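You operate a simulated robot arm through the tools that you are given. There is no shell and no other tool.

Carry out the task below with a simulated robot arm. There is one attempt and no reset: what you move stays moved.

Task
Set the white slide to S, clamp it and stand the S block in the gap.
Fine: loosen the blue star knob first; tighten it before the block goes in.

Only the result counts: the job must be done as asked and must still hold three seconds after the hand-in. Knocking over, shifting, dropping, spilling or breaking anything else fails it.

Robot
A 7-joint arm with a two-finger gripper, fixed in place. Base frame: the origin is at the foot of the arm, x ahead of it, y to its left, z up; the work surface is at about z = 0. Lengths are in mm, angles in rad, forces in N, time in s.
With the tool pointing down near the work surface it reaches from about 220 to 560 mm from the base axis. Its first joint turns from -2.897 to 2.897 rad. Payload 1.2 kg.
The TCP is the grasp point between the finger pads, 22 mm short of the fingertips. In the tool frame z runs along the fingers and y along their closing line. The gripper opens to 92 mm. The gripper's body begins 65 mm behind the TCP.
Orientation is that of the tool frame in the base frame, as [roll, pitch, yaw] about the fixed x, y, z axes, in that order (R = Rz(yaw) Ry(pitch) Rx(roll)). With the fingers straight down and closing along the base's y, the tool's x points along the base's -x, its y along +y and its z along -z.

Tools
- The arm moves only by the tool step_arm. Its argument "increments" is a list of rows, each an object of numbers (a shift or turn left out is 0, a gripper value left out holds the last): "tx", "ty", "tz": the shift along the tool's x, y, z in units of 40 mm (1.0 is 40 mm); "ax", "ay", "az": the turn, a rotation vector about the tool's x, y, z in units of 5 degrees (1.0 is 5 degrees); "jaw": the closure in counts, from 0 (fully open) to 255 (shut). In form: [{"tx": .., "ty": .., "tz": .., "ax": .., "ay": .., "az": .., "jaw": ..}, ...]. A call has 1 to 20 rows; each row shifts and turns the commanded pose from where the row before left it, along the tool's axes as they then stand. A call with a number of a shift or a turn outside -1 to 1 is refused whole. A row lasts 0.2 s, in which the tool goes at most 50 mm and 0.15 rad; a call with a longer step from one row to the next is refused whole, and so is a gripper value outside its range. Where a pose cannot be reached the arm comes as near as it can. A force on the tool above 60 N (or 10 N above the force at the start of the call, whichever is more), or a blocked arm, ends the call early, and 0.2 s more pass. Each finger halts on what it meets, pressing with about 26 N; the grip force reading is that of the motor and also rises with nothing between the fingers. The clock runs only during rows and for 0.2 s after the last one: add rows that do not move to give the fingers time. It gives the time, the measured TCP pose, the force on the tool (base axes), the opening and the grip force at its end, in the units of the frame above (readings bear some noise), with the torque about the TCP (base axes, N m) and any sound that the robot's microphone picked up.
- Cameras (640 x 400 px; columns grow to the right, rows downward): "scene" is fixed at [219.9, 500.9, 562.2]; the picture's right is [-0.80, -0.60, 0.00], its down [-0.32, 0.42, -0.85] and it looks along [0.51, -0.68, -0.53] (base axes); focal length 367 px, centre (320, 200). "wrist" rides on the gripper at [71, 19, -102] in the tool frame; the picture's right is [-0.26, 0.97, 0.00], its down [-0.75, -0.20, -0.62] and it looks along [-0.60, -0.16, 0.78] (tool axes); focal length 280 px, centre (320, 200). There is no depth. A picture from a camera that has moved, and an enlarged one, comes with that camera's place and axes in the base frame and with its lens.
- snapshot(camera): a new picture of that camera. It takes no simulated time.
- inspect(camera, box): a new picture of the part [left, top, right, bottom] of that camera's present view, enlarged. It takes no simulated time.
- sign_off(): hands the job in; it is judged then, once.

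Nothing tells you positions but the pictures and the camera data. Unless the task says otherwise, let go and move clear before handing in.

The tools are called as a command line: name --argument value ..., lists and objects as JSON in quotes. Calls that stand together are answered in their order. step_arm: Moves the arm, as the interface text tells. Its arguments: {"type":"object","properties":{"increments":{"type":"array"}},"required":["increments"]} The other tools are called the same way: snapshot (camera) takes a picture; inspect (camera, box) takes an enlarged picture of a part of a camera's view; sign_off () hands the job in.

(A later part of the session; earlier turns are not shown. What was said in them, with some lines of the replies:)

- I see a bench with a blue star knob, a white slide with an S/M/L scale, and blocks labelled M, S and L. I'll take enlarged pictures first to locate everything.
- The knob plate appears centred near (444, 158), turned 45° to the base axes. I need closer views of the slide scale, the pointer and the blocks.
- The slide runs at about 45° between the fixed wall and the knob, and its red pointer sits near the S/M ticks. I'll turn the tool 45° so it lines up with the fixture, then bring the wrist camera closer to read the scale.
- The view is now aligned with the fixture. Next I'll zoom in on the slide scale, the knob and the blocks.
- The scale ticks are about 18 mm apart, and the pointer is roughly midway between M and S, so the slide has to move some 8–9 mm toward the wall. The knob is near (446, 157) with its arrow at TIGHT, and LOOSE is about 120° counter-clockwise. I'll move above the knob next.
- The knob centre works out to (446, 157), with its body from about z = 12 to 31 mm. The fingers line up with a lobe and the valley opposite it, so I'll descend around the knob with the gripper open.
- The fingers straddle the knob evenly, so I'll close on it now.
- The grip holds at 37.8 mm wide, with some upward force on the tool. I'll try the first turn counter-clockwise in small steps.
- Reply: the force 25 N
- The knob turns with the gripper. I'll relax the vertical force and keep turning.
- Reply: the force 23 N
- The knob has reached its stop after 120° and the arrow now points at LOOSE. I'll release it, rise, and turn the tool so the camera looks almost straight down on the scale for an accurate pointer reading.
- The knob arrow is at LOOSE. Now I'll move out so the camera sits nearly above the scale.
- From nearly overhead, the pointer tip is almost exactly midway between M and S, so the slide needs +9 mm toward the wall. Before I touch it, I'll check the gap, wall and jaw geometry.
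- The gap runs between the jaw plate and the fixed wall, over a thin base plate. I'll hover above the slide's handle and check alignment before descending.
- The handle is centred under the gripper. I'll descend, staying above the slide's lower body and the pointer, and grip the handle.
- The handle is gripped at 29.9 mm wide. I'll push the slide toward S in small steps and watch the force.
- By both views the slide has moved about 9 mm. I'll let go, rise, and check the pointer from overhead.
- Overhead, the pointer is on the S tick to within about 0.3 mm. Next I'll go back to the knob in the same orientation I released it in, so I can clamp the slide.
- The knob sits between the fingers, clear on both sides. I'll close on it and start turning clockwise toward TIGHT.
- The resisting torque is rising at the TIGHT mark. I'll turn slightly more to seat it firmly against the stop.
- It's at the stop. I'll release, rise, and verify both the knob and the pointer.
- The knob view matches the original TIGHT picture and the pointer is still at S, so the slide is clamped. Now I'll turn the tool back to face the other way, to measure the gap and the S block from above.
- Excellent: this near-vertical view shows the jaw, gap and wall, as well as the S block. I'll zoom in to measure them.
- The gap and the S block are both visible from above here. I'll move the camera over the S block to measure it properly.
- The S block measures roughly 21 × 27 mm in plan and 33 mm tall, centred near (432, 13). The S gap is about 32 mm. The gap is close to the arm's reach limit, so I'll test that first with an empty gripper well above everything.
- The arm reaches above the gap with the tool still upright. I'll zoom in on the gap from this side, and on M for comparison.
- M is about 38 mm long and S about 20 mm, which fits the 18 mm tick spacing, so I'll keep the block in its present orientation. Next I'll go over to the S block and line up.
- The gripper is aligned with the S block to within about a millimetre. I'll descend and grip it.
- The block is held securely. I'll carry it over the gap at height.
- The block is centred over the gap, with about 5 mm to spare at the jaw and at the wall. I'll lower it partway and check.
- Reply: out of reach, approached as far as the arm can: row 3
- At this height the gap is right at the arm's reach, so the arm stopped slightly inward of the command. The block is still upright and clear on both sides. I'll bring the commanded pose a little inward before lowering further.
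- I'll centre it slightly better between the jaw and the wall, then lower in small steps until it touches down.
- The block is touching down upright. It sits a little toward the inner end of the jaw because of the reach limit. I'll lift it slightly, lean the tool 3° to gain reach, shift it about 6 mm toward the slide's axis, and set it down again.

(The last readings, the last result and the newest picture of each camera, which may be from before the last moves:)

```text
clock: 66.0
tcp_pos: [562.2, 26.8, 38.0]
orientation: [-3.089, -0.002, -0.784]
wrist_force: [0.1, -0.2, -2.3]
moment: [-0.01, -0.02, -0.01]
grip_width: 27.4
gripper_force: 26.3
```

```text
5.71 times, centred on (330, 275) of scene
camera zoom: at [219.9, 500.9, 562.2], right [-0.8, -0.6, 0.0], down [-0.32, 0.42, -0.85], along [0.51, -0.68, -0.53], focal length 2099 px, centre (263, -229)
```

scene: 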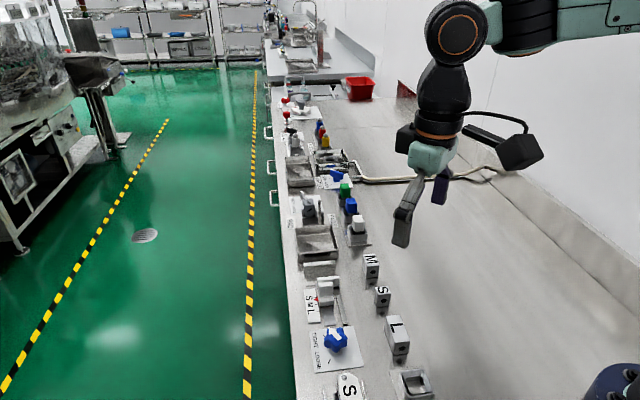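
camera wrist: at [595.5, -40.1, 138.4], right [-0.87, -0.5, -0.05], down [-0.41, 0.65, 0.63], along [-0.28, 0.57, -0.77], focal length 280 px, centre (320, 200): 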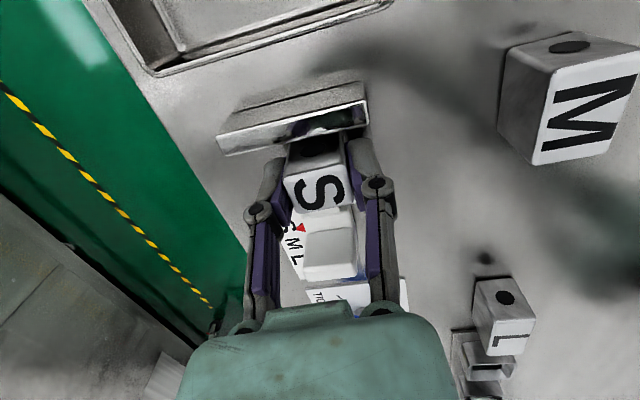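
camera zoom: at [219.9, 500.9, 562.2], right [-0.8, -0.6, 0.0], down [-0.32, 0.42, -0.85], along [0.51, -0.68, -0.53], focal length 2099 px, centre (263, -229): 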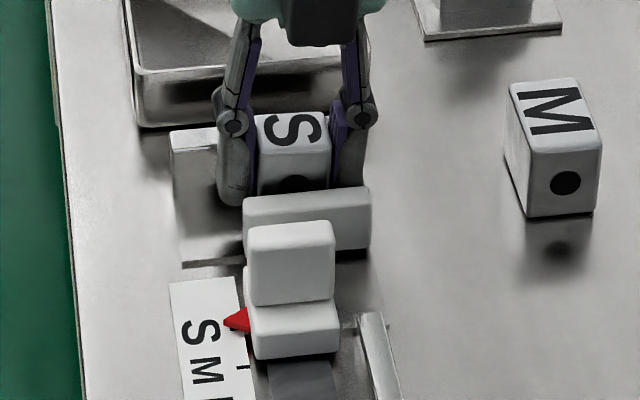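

It now sits well centred behind the jaw. I'll lower it until the bottom edge touches.

step_arm --increments '[{"tz": 0.06}, {"tz": 0.055}, {}]'

step_arm --increments '[{"tz": 0.0125}, {}]'

```text
clock: 66.8
tcp_pos: [561.2, 28.6, 33.4]
orientation: [-3.09, -0.001, -0.784]
wrist_force: [0.9, 0.9, -1.4]
moment: [0.01, -0.03, 0.0]
grip_width: 27.6
gripper_force: 25.8
```

```text
clock: 67.4
tcp_pos: [562.1, 27.0, 32.4]
orientation: [-3.09, -0.001, -0.785]
wrist_force: [0.3, -1.2, -1.6]
moment: [-0.02, 0.0, -0.02]
grip_width: 27.4
gripper_force: 25.7
```

step_arm --increments '[{"tz": 0.0125}, {}]'

step_arm --increments '[{"tz": 0.008}, {}]'

```text
clock: 68.0
tcp_pos: [562.4, 27.9, 32.2]
orientation: [-3.089, 0.001, -0.781]
wrist_force: [-0.3, -0.3, -1.4]
moment: [0.0, 0.02, -0.03]
grip_width: 27.5
gripper_force: 26.1
```

```text
clock: 68.6
tcp_pos: [562.7, 27.3, 32.6]
orientation: [-3.089, 0.002, -0.78]
wrist_force: [0.8, 0.0, -1.5]
moment: [-0.03, 0.0, 0.02]
grip_width: 27.6
gripper_force: 26.3
```

step_arm --increments '[{"tz": 0.0125}, {}]'

step_arm --increments '[{"tz": 0.008}, {}]'

```text
clock: 69.2
tcp_pos: [561.9, 27.8, 32.0]
orientation: [-3.09, 0.0, -0.782]
wrist_force: [-1.3, -0.6, 3.3]
moment: [-0.04, 0.11, 0.02]
grip_width: 27.5
gripper_force: 26.0
```

```text
clock: 69.8
tcp_pos: [562.9, 28.0, 33.0]
orientation: [-3.089, -0.002, -0.783]
wrist_force: [-2.9, -2.2, 8.7]
moment: [-0.14, 0.23, 0.0]
grip_width: 27.5
gripper_force: 26.0
```

The edge is in contact. I'll release gently so the block settles flat.

step_arm --increments '[{"jaw": 176}, {"jaw": 172}, {"jaw": 168}, {"jaw": 160}, {}]'

inspect --camera "scene" --box '[300, 240, 360, 310]'

inspect --camera "wrist" --box '[190, 60, 400, 260]'

```text
clock: 71.0
tcp_pos: [562.5, 28.1, 30.5]
orientation: [-3.089, 0.0, -0.782]
wrist_force: [0.2, 0.6, 1.1]
moment: [0.05, -0.02, -0.01]
grip_width: 34.3
gripper_force: 0.0
```

```text
5.71 times, centred on (330, 275) of scene
camera zoom: at [219.9, 500.9, 562.2], right [-0.8, -0.6, 0.0], down [-0.32, 0.42, -0.85], along [0.51, -0.68, -0.53], focal length 2099 px, centre (263, -229)
```

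zoom: 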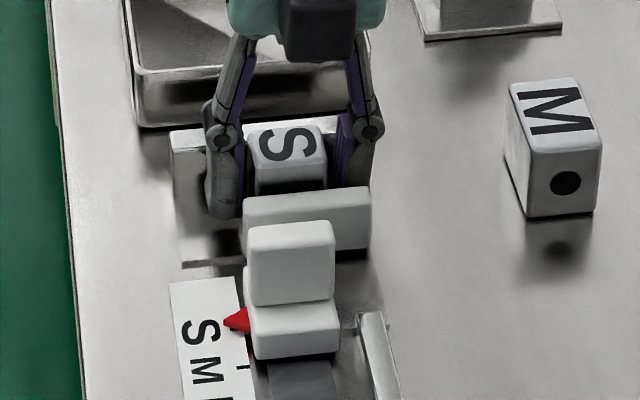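

```text
2.00 times, centred on (295, 160) of wrist
camera zoom: at [595.9, -39.4, 131.6], right [-0.87, -0.5, -0.05], down [-0.41, 0.65, 0.63], along [-0.28, 0.57, -0.77], focal length 561 px, centre (370, 280)
```

zoom: 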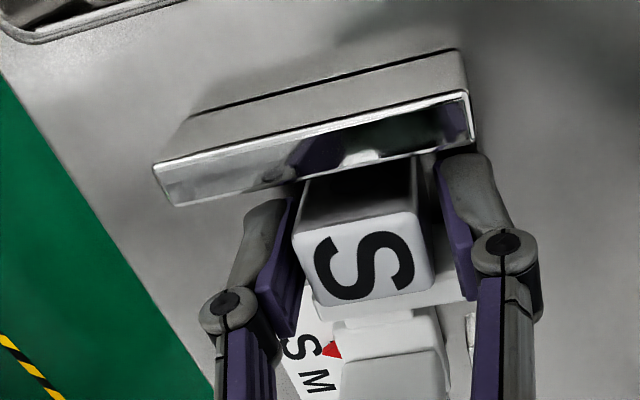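

The block stands freely and flat. I'll open a bit more, then retreat straight up.

step_arm --increments '[{"jaw": 140}, {}, {"tz": -0.3}, {"tz": -0.5}, {"tz": -0.7}, {"tz": -0.7}, {}]'

inspect --camera "scene" --box '[300, 240, 360, 310]'

snapshot --camera "wrist"

```text
clock: 72.6
tcp_pos: [558.8, 24.2, 118.8]
orientation: [-3.089, 0.002, -0.784]
wrist_force: [0.2, 0.1, -0.3]
moment: [0.04, 0.02, -0.01]
grip_width: 41.4
gripper_force: 0.1
```

```text
5.71 times, centred on (330, 275) of scene
camera zoom: at [219.9, 500.9, 562.2], right [-0.8, -0.6, 0.0], down [-0.32, 0.42, -0.85], along [0.51, -0.68, -0.53], focal length 2099 px, centre (263, -229)
```

zoom: 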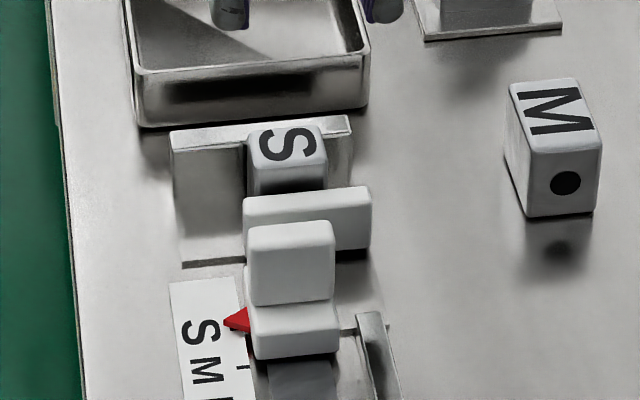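

```text
taken
camera wrist: at [592.0, -43.9, 219.0], right [-0.87, -0.5, -0.05], down [-0.41, 0.65, 0.64], along [-0.28, 0.57, -0.77], focal length 280 px, centre (320, 200)
```

wrist: 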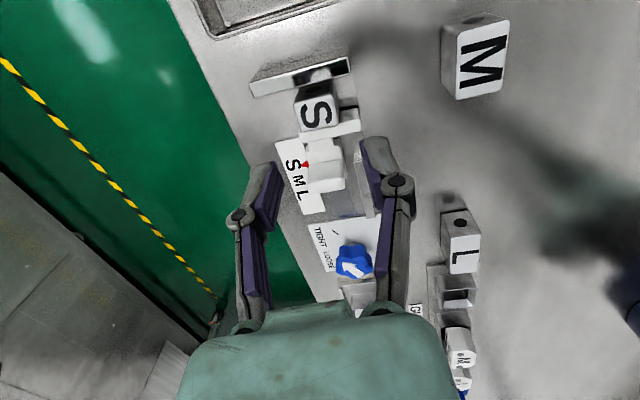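

The S block is standing in the gap. I'll straighten the tool, back off, and check everything from overhead.

step_arm --increments '[{"ax": -0.6}, {"tx": -0.77, "ty": -0.09}, {"tx": -0.77, "ty": -0.09}, {"ay": 1}, {"ay": 1}, {"ay": 1}, {"ay": 1}, {}]'

snapshot --camera "wrist"

inspect --camera "wrist" --box '[230, 0, 370, 110]'

inspect --camera "scene" --box '[290, 240, 420, 370]'

```text
clock: 74.4
tcp_pos: [520.4, 73.4, 120.3]
orientation: [3.141, -0.352, -0.781]
wrist_force: [-0.1, 0.2, -1.0]
moment: [0.02, -0.04, -0.01]
grip_width: 41.4
gripper_force: 0.1
```

```text
taken
camera wrist: at [530.1, 36.9, 238.7], right [-0.85, -0.51, -0.09], down [-0.51, 0.8, 0.33], along [-0.1, 0.33, -0.94], focal length 280 px, centre (320, 200)
```

wrist: 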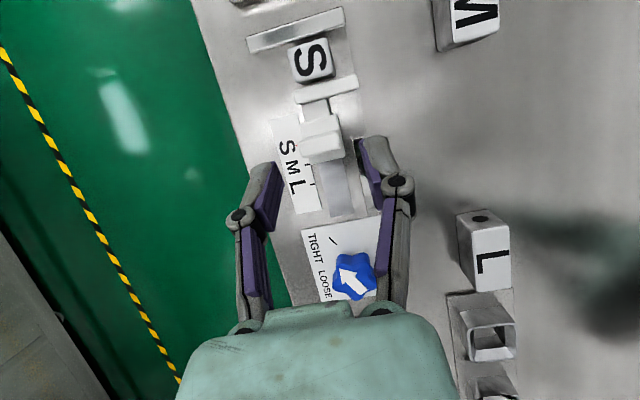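

```text
3.64 times, centred on (300, 55) of wrist
camera zoom: at [530.1, 36.9, 238.7], right [-0.85, -0.51, -0.09], down [-0.51, 0.8, 0.33], along [-0.1, 0.33, -0.94], focal length 1020 px, centre (393, 727)
```

zoom: 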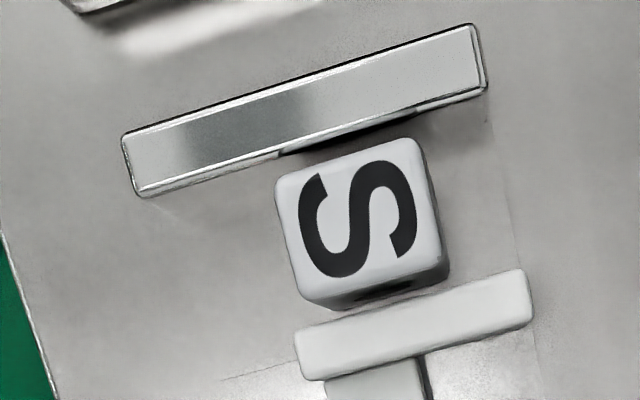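

```text
3.08 times, centred on (355, 305) of scene
camera zoom: at [219.9, 500.9, 562.2], right [-0.8, -0.6, 0.0], down [-0.32, 0.42, -0.85], along [0.51, -0.68, -0.53], focal length 1130 px, centre (212, -123)
```

zoom: 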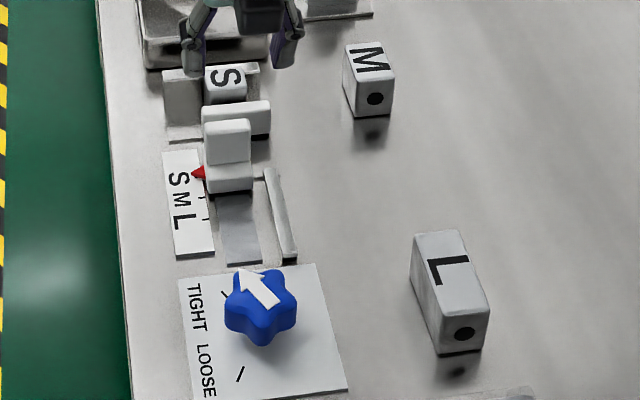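

The S block stands square in the gap with clearance on both sides. As a last check, I'll look at the pointer and knob from overhead, clear of everything.

step_arm --increments '[{"ay": -1}, {"ay": -1}, {"ay": -1}, {"ay": -1}, {"tx": -0.41, "ty": -0.47}, {"tx": -0.41, "ty": -0.47}, {}]'

inspect --camera "wrist" --box '[290, 15, 350, 75]'

inspect --camera "scene" --box '[305, 315, 375, 400]'

inspect --camera "scene" --box '[300, 240, 360, 310]'

```text
clock: 76.0
tcp_pos: [524.2, 123.6, 119.5]
orientation: [3.141, 0.0, -0.785]
wrist_force: [0.3, 0.2, -1.0]
moment: [-0.01, -0.06, 0.0]
grip_width: 41.6
gripper_force: 0.1
```

```text
6.67 times, centred on (320, 45) of wrist
camera zoom: at [561.1, 59.6, 220.9], right [-0.87, -0.5, 0.0], down [-0.39, 0.68, 0.62], along [-0.31, 0.54, -0.78], focal length 1869 px, centre (320, 1233)
```

zoom: 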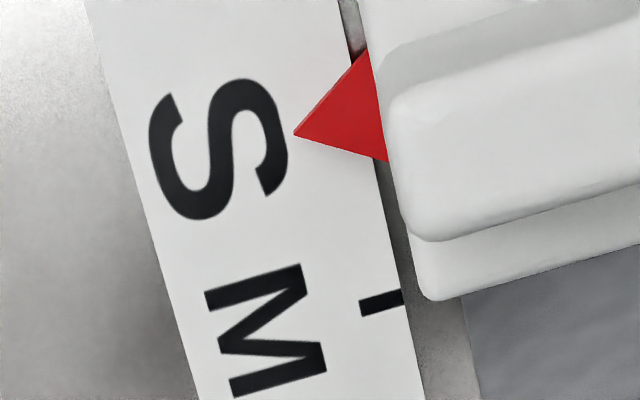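

```text
4.71 times, centred on (340, 358) of scene
camera zoom: at [219.9, 500.9, 562.2], right [-0.8, -0.6, 0.0], down [-0.32, 0.42, -0.85], along [0.51, -0.68, -0.53], focal length 1729 px, centre (226, -541)
```

zoom: 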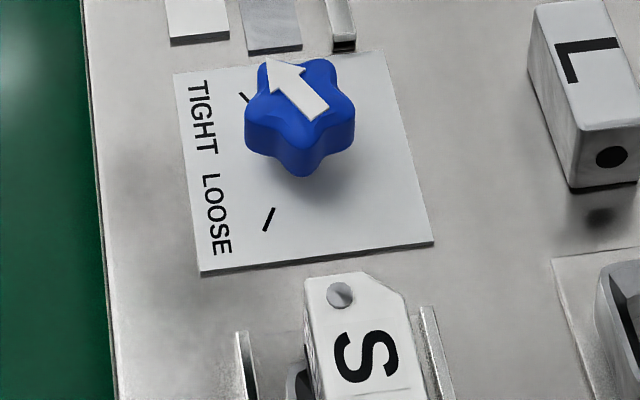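

```text
5.71 times, centred on (330, 275) of scene
camera zoom: at [219.9, 500.9, 562.2], right [-0.8, -0.6, 0.0], down [-0.32, 0.42, -0.85], along [0.51, -0.68, -0.53], focal length 2099 px, centre (263, -229)
```

zoom: 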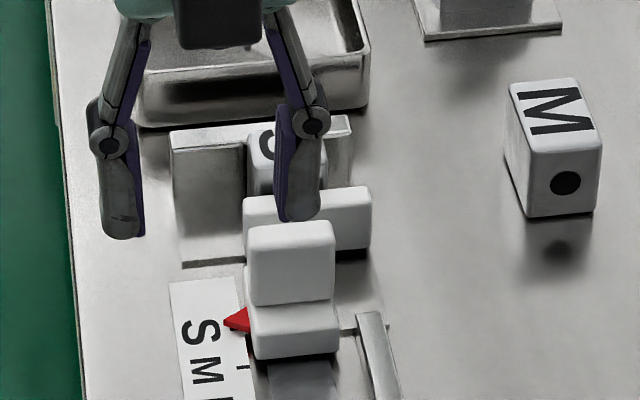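

The pointer is on S, the knob is at TIGHT, the S block stands in the gap and nothing else has moved. I'll raise the arm well clear before handing in.

step_arm --increments '[{"tz": -0.8}, {"tz": -0.8}, {"tx": -0.8, "tz": -0.5}, {"tx": -0.8}, {}, {}]'

snapshot --camera "scene"

```text
clock: 77.4
tcp_pos: [477.7, 167.5, 203.9]
orientation: [3.14, 0.0, -0.783]
wrist_force: [-0.5, -0.3, 0.2]
moment: [0.01, 0.0, 0.01]
grip_width: 41.3
gripper_force: 0.0
```

```text
taken
```

scene: 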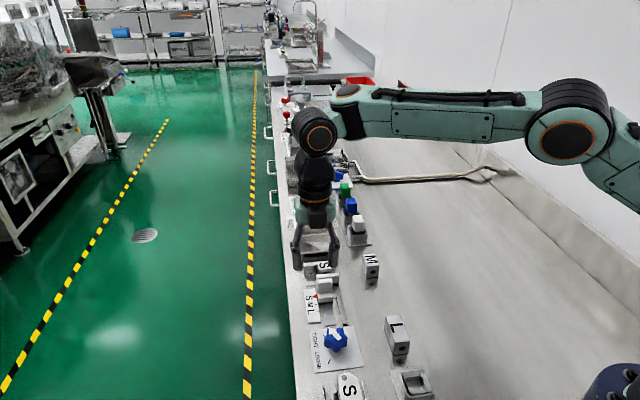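

The arm is clear, the slide is clamped at S, and the S block stands in the gap, so I'm handing in now.

sign_off

```text
The job is handed in.
```

The white slide is set to S and clamped, and the S block is standing in the gap. I handed the job in with the arm clear. I haven't seen the judge's verdict, only my own camera checks.

- **Slide:** the red pointer was within about 0.3 mm of the S tick before clamping, and it looked unchanged in the final overhead view.
- **Knob:** I loosened it 120° to its stop before moving the slide. I then tightened it back to the TIGHT stop before the block went in.
- **Block:** it stands upright and flat between the jaw and the wall, with about 4–6 mm clear on each side. The gap is about 32 mm and the block about 20 mm long, so it stands free rather than held.
- **Placement:** the gap was right at the arm's reach, so I leaned the tool 3° for the final set-down to get the block near the middle of the jaw. It may be a few millimetres off centre sideways.

In the final pictures nothing else had been knocked or shifted.
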